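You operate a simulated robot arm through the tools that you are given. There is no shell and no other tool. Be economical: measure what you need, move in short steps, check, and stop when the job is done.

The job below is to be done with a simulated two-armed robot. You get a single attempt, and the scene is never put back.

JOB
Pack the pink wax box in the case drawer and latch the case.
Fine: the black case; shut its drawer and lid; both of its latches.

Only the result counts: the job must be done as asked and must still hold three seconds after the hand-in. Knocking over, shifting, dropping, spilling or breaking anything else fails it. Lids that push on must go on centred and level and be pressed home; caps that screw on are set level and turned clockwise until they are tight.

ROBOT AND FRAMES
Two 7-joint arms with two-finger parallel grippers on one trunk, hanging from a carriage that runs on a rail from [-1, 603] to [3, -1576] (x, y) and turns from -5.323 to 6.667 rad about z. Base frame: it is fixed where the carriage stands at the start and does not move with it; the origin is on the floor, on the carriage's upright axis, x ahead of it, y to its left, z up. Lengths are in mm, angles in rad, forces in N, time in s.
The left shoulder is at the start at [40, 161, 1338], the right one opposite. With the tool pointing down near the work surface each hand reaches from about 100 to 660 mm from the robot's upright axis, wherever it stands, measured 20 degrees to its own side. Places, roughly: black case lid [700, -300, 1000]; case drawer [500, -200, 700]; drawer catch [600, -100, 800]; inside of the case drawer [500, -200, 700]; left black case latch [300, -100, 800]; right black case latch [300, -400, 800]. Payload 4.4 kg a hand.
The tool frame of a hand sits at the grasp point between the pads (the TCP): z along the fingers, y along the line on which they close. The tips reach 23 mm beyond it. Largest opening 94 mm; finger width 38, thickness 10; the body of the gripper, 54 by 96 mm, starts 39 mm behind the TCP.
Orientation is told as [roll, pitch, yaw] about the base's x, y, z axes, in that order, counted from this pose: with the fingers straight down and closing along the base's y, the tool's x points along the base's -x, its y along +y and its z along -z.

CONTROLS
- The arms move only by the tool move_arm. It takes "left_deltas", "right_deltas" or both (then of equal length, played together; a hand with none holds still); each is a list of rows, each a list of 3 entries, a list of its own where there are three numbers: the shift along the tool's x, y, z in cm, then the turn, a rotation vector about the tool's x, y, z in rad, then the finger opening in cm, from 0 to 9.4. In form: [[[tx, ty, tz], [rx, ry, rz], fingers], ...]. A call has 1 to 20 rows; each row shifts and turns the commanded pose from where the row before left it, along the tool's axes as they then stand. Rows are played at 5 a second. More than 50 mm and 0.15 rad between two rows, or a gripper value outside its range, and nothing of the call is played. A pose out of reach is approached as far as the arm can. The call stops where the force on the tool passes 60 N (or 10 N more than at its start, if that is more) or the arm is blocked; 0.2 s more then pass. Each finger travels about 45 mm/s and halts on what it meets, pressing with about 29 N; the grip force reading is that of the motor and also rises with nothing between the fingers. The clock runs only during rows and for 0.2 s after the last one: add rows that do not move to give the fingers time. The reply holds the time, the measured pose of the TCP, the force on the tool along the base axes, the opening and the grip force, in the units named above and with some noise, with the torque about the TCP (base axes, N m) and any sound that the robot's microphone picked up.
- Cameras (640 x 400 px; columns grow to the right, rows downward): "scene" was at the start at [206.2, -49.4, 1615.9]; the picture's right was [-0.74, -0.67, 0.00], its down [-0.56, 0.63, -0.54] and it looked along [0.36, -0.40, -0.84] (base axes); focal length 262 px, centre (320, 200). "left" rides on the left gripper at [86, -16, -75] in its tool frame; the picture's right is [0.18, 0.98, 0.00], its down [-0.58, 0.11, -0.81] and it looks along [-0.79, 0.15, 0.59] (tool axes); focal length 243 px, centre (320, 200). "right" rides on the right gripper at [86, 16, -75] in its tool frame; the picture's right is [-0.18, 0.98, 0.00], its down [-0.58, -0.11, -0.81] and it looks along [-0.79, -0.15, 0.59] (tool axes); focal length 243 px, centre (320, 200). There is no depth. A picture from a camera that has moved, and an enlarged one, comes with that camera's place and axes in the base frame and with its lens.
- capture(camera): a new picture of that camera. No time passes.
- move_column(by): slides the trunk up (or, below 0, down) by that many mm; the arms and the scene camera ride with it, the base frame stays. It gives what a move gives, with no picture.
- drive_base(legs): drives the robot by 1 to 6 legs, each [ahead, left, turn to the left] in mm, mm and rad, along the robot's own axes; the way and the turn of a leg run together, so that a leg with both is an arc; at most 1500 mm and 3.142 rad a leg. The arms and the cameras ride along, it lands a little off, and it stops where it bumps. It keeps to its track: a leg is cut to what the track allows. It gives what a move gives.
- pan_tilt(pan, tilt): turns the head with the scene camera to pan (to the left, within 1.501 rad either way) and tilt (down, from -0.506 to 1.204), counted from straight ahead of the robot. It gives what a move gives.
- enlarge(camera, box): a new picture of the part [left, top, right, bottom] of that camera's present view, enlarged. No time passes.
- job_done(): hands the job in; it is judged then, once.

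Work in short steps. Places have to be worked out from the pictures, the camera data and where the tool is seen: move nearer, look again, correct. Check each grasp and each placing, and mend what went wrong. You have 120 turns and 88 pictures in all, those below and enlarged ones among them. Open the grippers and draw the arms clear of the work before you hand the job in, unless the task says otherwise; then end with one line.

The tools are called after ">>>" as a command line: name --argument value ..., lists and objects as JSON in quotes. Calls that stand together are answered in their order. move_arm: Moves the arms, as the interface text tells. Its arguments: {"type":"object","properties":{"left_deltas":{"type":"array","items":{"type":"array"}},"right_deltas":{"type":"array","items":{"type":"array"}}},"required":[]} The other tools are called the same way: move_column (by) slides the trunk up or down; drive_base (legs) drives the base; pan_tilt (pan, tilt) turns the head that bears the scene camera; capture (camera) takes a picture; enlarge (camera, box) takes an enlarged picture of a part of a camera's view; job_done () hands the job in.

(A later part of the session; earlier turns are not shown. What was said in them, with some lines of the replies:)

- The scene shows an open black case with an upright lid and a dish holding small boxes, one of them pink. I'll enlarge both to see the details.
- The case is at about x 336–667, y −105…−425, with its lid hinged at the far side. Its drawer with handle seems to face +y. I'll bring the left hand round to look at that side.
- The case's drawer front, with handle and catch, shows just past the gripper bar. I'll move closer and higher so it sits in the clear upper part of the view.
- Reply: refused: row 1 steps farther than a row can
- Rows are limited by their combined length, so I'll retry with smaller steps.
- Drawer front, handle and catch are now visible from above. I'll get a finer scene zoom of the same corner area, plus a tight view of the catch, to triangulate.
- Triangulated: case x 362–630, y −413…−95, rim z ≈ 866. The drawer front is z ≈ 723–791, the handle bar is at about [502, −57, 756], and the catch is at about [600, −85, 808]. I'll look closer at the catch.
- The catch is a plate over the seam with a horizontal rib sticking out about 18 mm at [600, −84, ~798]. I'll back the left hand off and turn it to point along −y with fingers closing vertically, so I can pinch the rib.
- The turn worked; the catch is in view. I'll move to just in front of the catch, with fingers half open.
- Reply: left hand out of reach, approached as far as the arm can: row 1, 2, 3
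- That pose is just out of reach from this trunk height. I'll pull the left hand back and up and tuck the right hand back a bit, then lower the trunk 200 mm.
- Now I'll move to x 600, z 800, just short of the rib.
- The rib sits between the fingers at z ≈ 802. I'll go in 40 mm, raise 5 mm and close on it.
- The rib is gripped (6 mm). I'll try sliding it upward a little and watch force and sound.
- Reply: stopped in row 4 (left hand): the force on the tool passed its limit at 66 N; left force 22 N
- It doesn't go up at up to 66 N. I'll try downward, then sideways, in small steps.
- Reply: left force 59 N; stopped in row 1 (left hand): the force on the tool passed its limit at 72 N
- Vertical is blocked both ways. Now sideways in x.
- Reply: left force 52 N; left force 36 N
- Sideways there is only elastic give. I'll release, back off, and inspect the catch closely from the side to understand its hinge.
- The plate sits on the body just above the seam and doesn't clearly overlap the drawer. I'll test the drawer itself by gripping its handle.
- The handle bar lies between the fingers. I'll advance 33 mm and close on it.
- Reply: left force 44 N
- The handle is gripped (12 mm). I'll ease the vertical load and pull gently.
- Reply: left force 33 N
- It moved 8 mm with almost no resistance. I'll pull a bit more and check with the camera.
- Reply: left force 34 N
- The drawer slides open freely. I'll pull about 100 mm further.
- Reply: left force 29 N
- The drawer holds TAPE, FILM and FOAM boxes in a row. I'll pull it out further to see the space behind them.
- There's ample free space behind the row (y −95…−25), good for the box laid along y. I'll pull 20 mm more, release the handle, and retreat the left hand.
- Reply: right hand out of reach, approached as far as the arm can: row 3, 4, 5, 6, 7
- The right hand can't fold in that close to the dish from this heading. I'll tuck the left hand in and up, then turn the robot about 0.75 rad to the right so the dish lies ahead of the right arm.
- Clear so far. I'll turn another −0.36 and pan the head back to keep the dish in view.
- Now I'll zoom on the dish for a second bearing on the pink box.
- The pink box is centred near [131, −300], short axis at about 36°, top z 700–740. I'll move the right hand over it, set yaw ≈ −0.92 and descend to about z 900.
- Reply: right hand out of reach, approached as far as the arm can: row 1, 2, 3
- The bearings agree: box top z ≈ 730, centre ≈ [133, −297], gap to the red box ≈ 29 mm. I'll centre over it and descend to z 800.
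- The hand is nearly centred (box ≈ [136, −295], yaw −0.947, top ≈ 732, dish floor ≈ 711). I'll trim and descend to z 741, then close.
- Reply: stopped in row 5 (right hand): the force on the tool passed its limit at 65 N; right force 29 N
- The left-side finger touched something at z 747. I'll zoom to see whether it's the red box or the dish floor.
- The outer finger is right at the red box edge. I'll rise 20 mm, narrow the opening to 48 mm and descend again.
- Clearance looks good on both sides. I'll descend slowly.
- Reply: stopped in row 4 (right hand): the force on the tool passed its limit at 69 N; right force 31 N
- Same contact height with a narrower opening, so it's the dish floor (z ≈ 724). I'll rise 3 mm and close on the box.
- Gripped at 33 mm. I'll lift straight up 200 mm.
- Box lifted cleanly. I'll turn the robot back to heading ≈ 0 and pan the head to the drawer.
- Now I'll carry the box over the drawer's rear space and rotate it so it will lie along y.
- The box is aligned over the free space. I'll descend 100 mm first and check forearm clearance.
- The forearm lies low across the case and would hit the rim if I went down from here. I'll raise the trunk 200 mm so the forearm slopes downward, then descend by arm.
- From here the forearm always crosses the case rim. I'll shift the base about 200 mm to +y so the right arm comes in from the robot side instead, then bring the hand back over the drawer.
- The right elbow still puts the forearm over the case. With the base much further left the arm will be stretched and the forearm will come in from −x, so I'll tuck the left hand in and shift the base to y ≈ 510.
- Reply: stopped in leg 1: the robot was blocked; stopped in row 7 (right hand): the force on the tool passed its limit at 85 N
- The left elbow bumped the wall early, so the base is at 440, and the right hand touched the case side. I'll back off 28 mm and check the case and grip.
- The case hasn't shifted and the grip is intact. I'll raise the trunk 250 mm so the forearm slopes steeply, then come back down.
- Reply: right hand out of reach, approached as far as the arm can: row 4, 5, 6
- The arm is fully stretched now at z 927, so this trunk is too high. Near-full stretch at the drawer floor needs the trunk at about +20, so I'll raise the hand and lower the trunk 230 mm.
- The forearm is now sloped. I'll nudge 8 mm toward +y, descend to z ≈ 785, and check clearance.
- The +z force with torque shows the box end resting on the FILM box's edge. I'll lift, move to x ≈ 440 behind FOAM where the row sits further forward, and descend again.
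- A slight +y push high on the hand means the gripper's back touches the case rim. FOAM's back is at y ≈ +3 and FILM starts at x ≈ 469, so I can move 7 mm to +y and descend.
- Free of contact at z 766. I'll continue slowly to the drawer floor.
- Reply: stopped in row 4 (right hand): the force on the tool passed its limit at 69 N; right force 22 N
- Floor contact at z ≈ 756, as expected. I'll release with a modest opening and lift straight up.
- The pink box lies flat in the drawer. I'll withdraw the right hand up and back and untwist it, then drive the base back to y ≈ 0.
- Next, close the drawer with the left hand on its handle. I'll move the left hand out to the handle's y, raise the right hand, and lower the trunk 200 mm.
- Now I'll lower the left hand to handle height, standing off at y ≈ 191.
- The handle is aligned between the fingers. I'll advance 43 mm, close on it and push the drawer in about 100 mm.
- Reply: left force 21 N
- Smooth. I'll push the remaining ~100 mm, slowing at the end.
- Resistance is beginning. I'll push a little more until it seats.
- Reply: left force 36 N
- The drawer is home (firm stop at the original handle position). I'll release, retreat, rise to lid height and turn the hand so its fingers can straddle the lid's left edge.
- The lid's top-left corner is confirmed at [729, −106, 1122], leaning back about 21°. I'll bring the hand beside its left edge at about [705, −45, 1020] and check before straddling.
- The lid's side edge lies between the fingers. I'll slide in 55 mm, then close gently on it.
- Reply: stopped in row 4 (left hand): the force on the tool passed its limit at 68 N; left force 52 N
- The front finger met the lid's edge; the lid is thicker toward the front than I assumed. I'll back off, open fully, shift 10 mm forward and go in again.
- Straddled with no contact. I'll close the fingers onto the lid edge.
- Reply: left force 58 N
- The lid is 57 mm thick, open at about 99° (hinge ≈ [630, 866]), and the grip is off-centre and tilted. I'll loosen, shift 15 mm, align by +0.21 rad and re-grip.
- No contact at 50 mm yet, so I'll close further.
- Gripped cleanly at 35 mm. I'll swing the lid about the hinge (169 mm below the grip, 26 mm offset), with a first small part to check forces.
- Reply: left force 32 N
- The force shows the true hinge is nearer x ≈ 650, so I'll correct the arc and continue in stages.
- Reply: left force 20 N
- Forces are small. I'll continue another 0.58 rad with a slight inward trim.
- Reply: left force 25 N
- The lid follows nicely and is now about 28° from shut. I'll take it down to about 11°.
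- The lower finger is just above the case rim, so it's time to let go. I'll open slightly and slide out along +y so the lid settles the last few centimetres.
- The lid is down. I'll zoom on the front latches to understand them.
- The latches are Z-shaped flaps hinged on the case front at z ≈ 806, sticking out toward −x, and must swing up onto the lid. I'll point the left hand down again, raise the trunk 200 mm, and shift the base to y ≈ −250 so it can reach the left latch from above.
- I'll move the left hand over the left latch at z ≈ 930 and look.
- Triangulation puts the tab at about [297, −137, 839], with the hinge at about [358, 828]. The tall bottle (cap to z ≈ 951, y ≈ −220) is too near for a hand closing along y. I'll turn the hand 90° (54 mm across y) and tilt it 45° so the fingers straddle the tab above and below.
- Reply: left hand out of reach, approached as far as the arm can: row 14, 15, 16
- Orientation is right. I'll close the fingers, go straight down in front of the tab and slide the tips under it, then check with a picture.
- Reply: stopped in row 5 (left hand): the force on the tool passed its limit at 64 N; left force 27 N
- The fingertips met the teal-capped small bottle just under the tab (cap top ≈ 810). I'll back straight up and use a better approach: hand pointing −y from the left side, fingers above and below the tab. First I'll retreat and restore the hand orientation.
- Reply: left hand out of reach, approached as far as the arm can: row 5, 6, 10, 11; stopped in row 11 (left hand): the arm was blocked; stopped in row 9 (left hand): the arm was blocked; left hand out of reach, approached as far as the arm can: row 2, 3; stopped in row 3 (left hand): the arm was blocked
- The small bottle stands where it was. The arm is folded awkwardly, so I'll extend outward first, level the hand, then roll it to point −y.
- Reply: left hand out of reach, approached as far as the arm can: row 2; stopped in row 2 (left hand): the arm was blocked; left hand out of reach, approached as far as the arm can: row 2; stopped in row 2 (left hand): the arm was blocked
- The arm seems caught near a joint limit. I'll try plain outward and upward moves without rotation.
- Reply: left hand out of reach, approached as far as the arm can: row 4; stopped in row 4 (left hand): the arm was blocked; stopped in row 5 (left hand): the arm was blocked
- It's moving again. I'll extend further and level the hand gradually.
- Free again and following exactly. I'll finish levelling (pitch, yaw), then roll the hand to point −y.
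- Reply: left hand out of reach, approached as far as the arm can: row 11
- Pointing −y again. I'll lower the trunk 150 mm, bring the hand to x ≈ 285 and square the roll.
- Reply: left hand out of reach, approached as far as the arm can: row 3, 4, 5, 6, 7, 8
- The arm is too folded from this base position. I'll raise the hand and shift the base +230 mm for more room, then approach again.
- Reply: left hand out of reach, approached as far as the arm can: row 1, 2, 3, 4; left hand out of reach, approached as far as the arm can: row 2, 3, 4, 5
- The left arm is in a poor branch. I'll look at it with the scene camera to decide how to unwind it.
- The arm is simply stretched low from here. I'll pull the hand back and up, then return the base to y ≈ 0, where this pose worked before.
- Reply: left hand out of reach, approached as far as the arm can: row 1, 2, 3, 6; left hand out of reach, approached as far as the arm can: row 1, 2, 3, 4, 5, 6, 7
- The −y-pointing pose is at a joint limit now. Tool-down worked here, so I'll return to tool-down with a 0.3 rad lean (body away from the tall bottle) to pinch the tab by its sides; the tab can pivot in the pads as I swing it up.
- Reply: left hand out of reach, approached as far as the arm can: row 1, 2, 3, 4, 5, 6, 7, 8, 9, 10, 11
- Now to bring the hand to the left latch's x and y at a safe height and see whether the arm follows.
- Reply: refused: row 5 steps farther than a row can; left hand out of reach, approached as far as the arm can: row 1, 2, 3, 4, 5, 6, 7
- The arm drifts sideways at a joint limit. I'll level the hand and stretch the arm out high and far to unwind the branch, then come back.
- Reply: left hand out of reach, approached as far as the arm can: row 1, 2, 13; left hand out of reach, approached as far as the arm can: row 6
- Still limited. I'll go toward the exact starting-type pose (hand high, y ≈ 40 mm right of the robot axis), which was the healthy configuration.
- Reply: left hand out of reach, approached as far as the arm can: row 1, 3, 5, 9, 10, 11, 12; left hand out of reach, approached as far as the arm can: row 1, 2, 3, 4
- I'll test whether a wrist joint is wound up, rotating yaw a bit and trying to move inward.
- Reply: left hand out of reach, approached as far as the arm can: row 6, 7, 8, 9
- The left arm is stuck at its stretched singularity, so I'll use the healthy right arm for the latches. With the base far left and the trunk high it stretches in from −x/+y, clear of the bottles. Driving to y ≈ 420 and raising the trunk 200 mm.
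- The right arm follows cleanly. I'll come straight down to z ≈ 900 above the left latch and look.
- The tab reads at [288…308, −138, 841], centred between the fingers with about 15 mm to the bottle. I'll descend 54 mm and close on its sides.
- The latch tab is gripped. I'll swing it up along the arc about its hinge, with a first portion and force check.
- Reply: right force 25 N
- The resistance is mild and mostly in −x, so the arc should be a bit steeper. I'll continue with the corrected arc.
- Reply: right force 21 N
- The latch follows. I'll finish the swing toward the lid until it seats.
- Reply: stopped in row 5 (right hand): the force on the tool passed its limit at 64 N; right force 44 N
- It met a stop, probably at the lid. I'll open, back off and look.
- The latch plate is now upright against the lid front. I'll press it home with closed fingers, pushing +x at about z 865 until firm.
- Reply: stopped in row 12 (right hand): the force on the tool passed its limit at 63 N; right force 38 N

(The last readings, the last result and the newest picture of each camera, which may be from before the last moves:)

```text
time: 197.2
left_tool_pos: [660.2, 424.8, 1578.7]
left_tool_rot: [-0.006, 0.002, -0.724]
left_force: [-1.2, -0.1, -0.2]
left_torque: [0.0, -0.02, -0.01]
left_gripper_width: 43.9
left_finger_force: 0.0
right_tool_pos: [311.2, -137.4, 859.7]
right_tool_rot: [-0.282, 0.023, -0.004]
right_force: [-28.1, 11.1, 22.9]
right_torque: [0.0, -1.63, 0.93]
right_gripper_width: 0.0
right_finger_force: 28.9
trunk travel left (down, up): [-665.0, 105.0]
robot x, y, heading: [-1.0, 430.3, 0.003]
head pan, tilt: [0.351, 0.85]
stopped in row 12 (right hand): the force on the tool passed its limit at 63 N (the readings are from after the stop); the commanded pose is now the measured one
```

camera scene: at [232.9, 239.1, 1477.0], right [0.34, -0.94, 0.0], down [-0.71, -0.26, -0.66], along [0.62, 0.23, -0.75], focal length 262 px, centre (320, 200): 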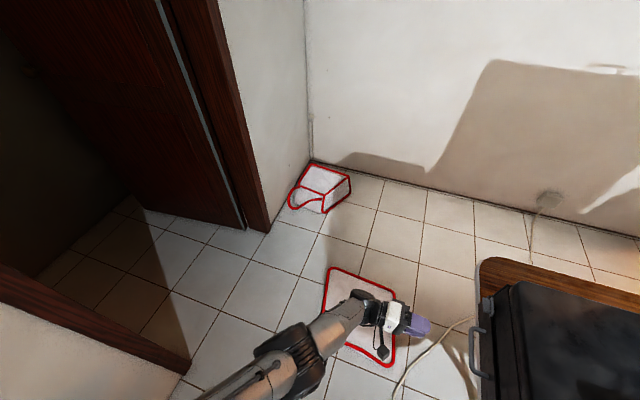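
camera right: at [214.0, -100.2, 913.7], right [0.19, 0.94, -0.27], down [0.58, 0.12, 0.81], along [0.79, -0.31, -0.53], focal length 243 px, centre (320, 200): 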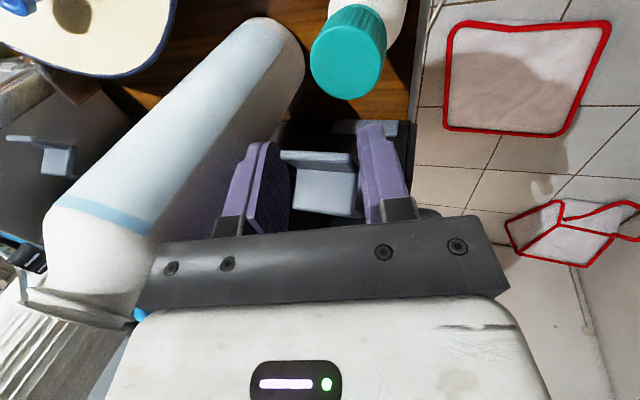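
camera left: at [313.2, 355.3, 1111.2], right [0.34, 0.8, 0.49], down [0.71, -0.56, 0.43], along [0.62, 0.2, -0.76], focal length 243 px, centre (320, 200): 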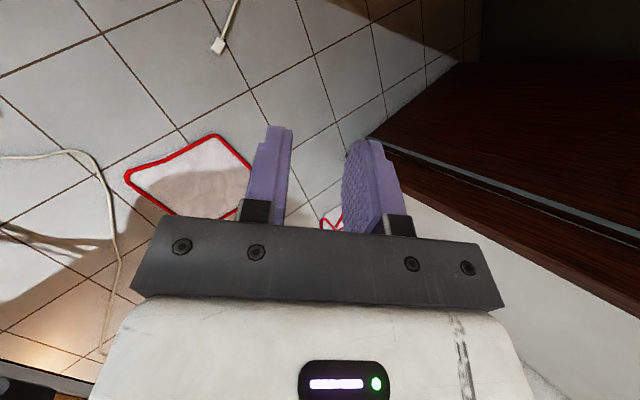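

Firmly seated. Now the right latch: I'll retreat up above the bottle and shift the base −230 mm for the same relative geometry.

>>> move_arm --right_deltas '[[[2, 0, 0], [0, -0.023, 0], 0], [[2, 0, 0], [0, 0, 0], 3], [[0, -1.2, -4.2], [0, 0, 0], 4.6], [[0, -1.2, -4.2], [0, 0, 0], 4.6], [[0, -1.2, -4.2], [0, 0, 0], 4.6], [[0, -1.2, -4.2], [0, 0, 0], 4.6]]'

>>> drive_base --legs '[[0, -230, 0]]'

```text
time: 198.6
left_tool_pos: [663.7, 425.3, 1580.9]
left_tool_rot: [-0.006, 0.0, -0.723]
left_force: [1.4, 0.6, 0.0]
left_torque: [-0.05, -0.01, 0.0]
left_gripper_width: 44.1
left_finger_force: 0.1
right_tool_pos: [280.3, -135.2, 1035.5]
right_tool_rot: [-0.281, -0.01, 0.0]
right_force: [-0.4, 0.5, 0.0]
right_torque: [0.03, 0.04, 0.02]
right_gripper_width: 46.1
right_finger_force: 0.0
trunk travel left (down, up): [-665.0, 105.0]
robot x, y, heading: [-0.0, 426.5, -0.002]
head pan, tilt: [0.351, 0.85]
```

```text
time: 200.4
left_tool_pos: [664.1, 202.7, 1580.4]
left_tool_rot: [-0.005, -0.001, -0.716]
left_force: [-0.1, -0.8, -0.7]
left_torque: [0.01, 0.0, -0.02]
left_gripper_width: 44.0
left_finger_force: 0.1
right_tool_pos: [284.4, -362.7, 1036.5]
right_tool_rot: [-0.281, -0.013, 0.01]
right_force: [0.8, -0.7, 0.1]
right_torque: [0.02, -0.02, 0.0]
right_gripper_width: 45.9
right_finger_force: 0.0
trunk travel left (down, up): [-665.0, 105.0]
robot x, y, heading: [1.2, 201.2, 0.005]
head pan, tilt: [0.351, 0.85]
```

I'll descend to z ≈ 905 above the right latch and check alignment.

>>> move_arm --right_deltas '[[[-0.43, 0.83, 3.17], [0, 0, 0], 4.6], [[-0.43, 0.83, 3.17], [0, 0, 0], 4.6], [[-0.43, 0.83, 3.17], [0, 0, 0], 4.6], [[-0.43, 0.83, 3.17], [0, 0, 0], 4.6]]'

>>> capture --camera "right"

```text
time: 201.4
left_tool_pos: [663.5, 202.6, 1580.2]
left_tool_rot: [-0.006, 0.0, -0.716]
left_force: [-1.0, -0.3, -0.2]
left_torque: [0.01, -0.02, 0.0]
left_gripper_width: 44.0
left_finger_force: 0.0
right_tool_pos: [302.5, -361.1, 907.0]
right_tool_rot: [-0.281, -0.012, 0.009]
right_force: [-0.5, -0.6, -0.2]
right_torque: [-0.04, -0.01, 0.0]
right_gripper_width: 46.2
right_finger_force: 0.1
trunk travel left (down, up): [-665.0, 105.0]
robot x, y, heading: [-2.8, 199.1, 0.007]
head pan, tilt: [0.351, 0.85]
```

```text
2 pictures are left
camera right: at [213.4, -325.5, 972.0], right [0.18, 0.95, -0.27], down [0.57, 0.12, 0.81], along [0.8, -0.3, -0.52], focal length 243 px, centre (320, 200)
```

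right: 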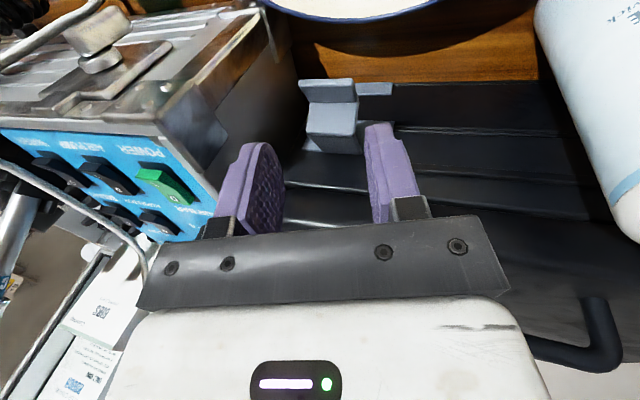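

The tab is at y ≈ −372. I'll shift 9 mm, descend to z 848 and close on it.

>>> move_arm --right_deltas '[[[0.07, 0.26, 1.97], [0, 0, 0], 4.6], [[0.07, 0.26, 1.97], [0, 0, 0], 4.6], [[0.07, 0.26, 1.97], [0, 0, 0], 4.6], [[0, 0, 0], [0, 0, 0], 3.5], [[0, 0, 0], [0, 0, 0], 2.5], [[0, 0, 0], [0, 0, 0], 2.5]]'

```text
time: 202.8
left_tool_pos: [663.9, 201.8, 1581.2]
left_tool_rot: [-0.006, 0.0, -0.715]
left_force: [0.0, -0.3, 0.0]
left_torque: [0.01, 0.01, 0.0]
left_gripper_width: 43.9
left_finger_force: 0.0
right_tool_pos: [302.0, -372.7, 847.3]
right_tool_rot: [-0.282, -0.012, 0.01]
right_force: [0.2, -2.6, -1.1]
right_torque: [0.77, 0.17, -0.4]
right_gripper_width: 39.2
right_finger_force: 44.7
trunk travel left (down, up): [-665.0, 105.0]
robot x, y, heading: [0.1, 199.8, -0.001]
head pan, tilt: [0.351, 0.85]
```

The grip matches the left latch (39 mm). I'll swing it up with the path that worked.

>>> move_arm --right_deltas '[[[-0.21, -0.163, -0.566], [0, 0, 0], 2.5], [[-0.21, -0.163, -0.566], [0, 0, 0], 2.5], [[-0.21, -0.163, -0.566], [0, 0, 0], 2.5], [[-0.21, -0.163, -0.566], [0, 0, 0], 2.5], [[-0.5, -0.159, -0.552], [0, 0, 0], 2.5], [[-0.5, -0.159, -0.552], [0, 0, 0], 2.5], [[-0.5, -0.159, -0.552], [0, 0, 0], 2.5], [[-0.5, -0.159, -0.552], [0, 0, 0], 2.5], [[-0.4, -0.039, -0.134], [0, 0, 0], 2.5], [[-0.4, -0.039, -0.134], [0, 0, 0], 2.5], [[-0.4, -0.039, -0.134], [0, 0, 0], 2.5], [[-0.4, 0, 0], [0, 0, 0], 2.5], [[-0.4, 0, 0], [0, 0, 0], 2.5]]'

```text
time: 205.6
left_tool_pos: [661.8, 203.0, 1578.4]
left_tool_rot: [-0.006, 0.004, -0.718]
left_force: [0.0, 0.4, 0.5]
left_torque: [-0.03, -0.01, 0.01]
left_gripper_width: 44.4
left_finger_force: 0.0
right_tool_pos: [339.3, -364.8, 892.2]
right_tool_rot: [-0.273, 0.002, 0.008]
right_force: [-19.0, 17.3, 16.4]
right_torque: [0.25, -0.2, -0.51]
right_gripper_width: 32.1
right_finger_force: 7.3
trunk travel left (down, up): [-665.0, 105.0]
robot x, y, heading: [2.5, 204.7, 0.003]
head pan, tilt: [0.351, 0.85]
stopped in row 13 (right hand): the force on the tool passed its limit at 60 N (the readings are from after the stop); the commanded pose is now the measured one
```

Same end state as the left one. I'll release, back off, and press the right latch home with closed fingers.

>>> move_arm --right_deltas '[[[0.2, 0, 0], [0, 0, 0], 4.6], [[0, 0, 0], [0, 0, 0], 4.6], [[2.0, -0.7, -2.4], [0, 0, 0], 4.6], [[3.0, -0.8, -2.8], [0, 0, 0], 3], [[1.6, -0.5, 0.14], [0, 0, 0], 0], [[0, 1.28, 4.3], [0, 0, 0], 0], [[0, 1.0, 3.6], [0, 0, 0], 0], [[-1.5, 0, 0], [0, 0, 0], 0], [[-0.8, 0, 0], [0, 0, 0], 0], [[-0.4, 0, 0], [0, 0, 0], 0], [[-0.4, 0, 0], [0, 0, 0], 0], [[-0.4, 0, 0], [0, 0, 0], 0], [[-0.4, 0, 0], [0, 0, 0], 0], [[-0.4, 0, 0], [0, 0, 0], 0], [[-0.4, 0, 0], [0, 0, 0], 0], [[-0.4, 0, 0], [0, 0, 0], 0], [[-0.4, 0, 0], [0, 0, 0], 0], [[-0.4, 0, 0], [0, 0, 0], 0], [[-0.4, 0, 0], [0, 0, 0], 0]]'

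```text
time: 209.0
left_tool_pos: [660.8, 200.9, 1576.9]
left_tool_rot: [-0.008, 0.002, -0.718]
left_force: [-0.7, -0.6, -0.1]
left_torque: [0.02, -0.03, -0.03]
left_gripper_width: 44.1
left_finger_force: 0.0
right_tool_pos: [312.4, -378.5, 864.1]
right_tool_rot: [-0.283, 0.019, 0.003]
right_force: [-21.6, 4.9, 4.4]
right_torque: [-0.11, -0.52, 0.09]
right_gripper_width: 0.2
right_finger_force: 28.9
trunk travel left (down, up): [-665.0, 105.0]
robot x, y, heading: [-1.7, 202.9, -0.001]
head pan, tilt: [0.351, 0.85]
stopped in row 17 (right hand): the force on the tool passed its limit at 62 N (the readings are from after the stop); the commanded pose is now the measured one
```

Same firm stop. I'll retreat the right hand up and back with gripper open, and aim the head at the case for the final check.

>>> move_arm --right_deltas '[[[2, 0, 0], [0, 0, 0], 0], [[2, 0, 0], [0, 0, 0], 3], [[0, -1.2, -4.2], [0, 0, 0], 4.6], [[0, -1.2, -4.2], [0, 0, 0], 6], [[0, -1.2, -4.2], [0, 0, 0], 8], [[0, -1.2, -4.2], [0, 0, 0], 9.4], [[0, -1.2, -4.2], [0, 0, 0], 9.4], [[0, -1.2, -4.2], [0, 0, 0], 9.4], [[4, 0, 0], [0, 0, 0], 9.4]]'

>>> drive_base --legs '[[0, 150, 0]]'

>>> pan_tilt --pan -1.1 --tilt 0.9

>>> enlarge --camera "scene" --box '[180, 100, 460, 300]'

```text
time: 211.0
left_tool_pos: [663.5, 202.2, 1580.6]
left_tool_rot: [-0.005, 0.001, -0.718]
left_force: [-1.5, 0.3, 0.9]
left_torque: [0.02, -0.03, -0.01]
left_gripper_width: 44.1
left_finger_force: 0.0
right_tool_pos: [241.9, -374.8, 1130.2]
right_tool_rot: [-0.281, 0.005, 0.005]
right_force: [-0.1, 0.4, 0.0]
right_torque: [-0.02, 0.01, -0.03]
right_gripper_width: 93.9
right_finger_force: 0.0
trunk travel left (down, up): [-665.0, 105.0]
robot x, y, heading: [-1.9, 201.2, 0.002]
head pan, tilt: [0.351, 0.85]
```

```text
time: 212.4
left_tool_pos: [662.0, 342.8, 1580.5]
left_tool_rot: [-0.006, -0.001, -0.721]
left_force: [0.1, 0.1, -0.2]
left_torque: [0.01, 0.0, 0.03]
left_gripper_width: 43.8
left_finger_force: 0.0
right_tool_pos: [240.4, -232.0, 1129.4]
right_tool_rot: [-0.281, 0.004, 0.001]
right_force: [0.8, -0.5, -0.4]
right_torque: [0.01, 0.01, 0.02]
right_gripper_width: 93.9
right_finger_force: 0.1
trunk travel left (down, up): [-665.0, 105.0]
robot x, y, heading: [2.6, 342.5, 0.0]
head pan, tilt: [0.351, 0.85]
```

```text
time: 213.9
left_tool_pos: [662.3, 343.0, 1581.3]
left_tool_rot: [-0.006, -0.001, -0.721]
left_force: [-0.4, 0.3, 0.1]
left_torque: [0.01, 0.01, 0.0]
left_gripper_width: 44.0
left_finger_force: 0.0
right_tool_pos: [240.1, -232.0, 1130.2]
right_tool_rot: [-0.282, 0.007, 0.002]
right_force: [-0.2, -0.4, 0.1]
right_torque: [-0.02, -0.03, 0.01]
right_gripper_width: 94.1
right_finger_force: 0.0
trunk travel left (down, up): [-665.0, 105.0]
robot x, y, heading: [1.4, 346.1, -0.004]
head pan, tilt: [-1.1, 0.901]
```

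```text
2.00 times, centred on (320, 200) of scene
camera zoom: at [193.5, 280.9, 1813.1], right [-0.89, -0.46, 0.0], down [-0.36, 0.7, -0.62], along [0.28, -0.55, -0.78], focal length 525 px, centre (320, 200)
```

zoom: 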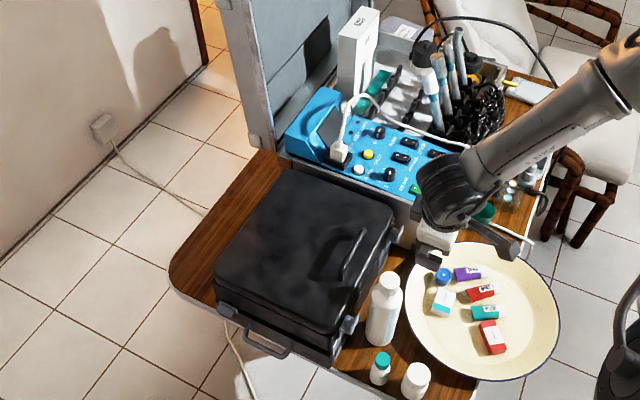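

All else stands undisturbed. I'll use the last picture for a close zoom on the case's latches and drawer.

>>> enlarge --camera "scene" --box '[280, 200, 370, 290]'

```text
4.44 times, centred on (325, 245) of scene
camera zoom: at [193.5, 280.9, 1813.1], right [-0.89, -0.46, 0.0], down [-0.36, 0.7, -0.62], along [0.28, -0.55, -0.78], focal length 1166 px, centre (298, 0)
```

zoom: 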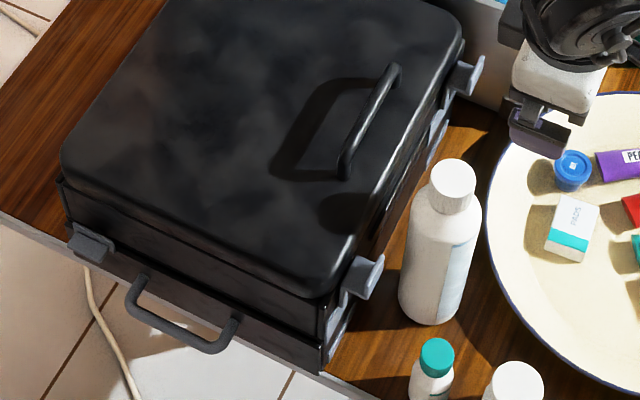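

Both latches are up against the lid in the same way, the lid and drawer are shut, and the arms are clear. Handing in.

>>> job_done

```text
The job is handed in.
```

I packed the pink wax box in the case drawer, shut the drawer and lid, and swung both latches up and pressed them until they stopped firmly. I heard no click from either latch, so their closing rests on that stop and the last picture; nothing else looked moved.
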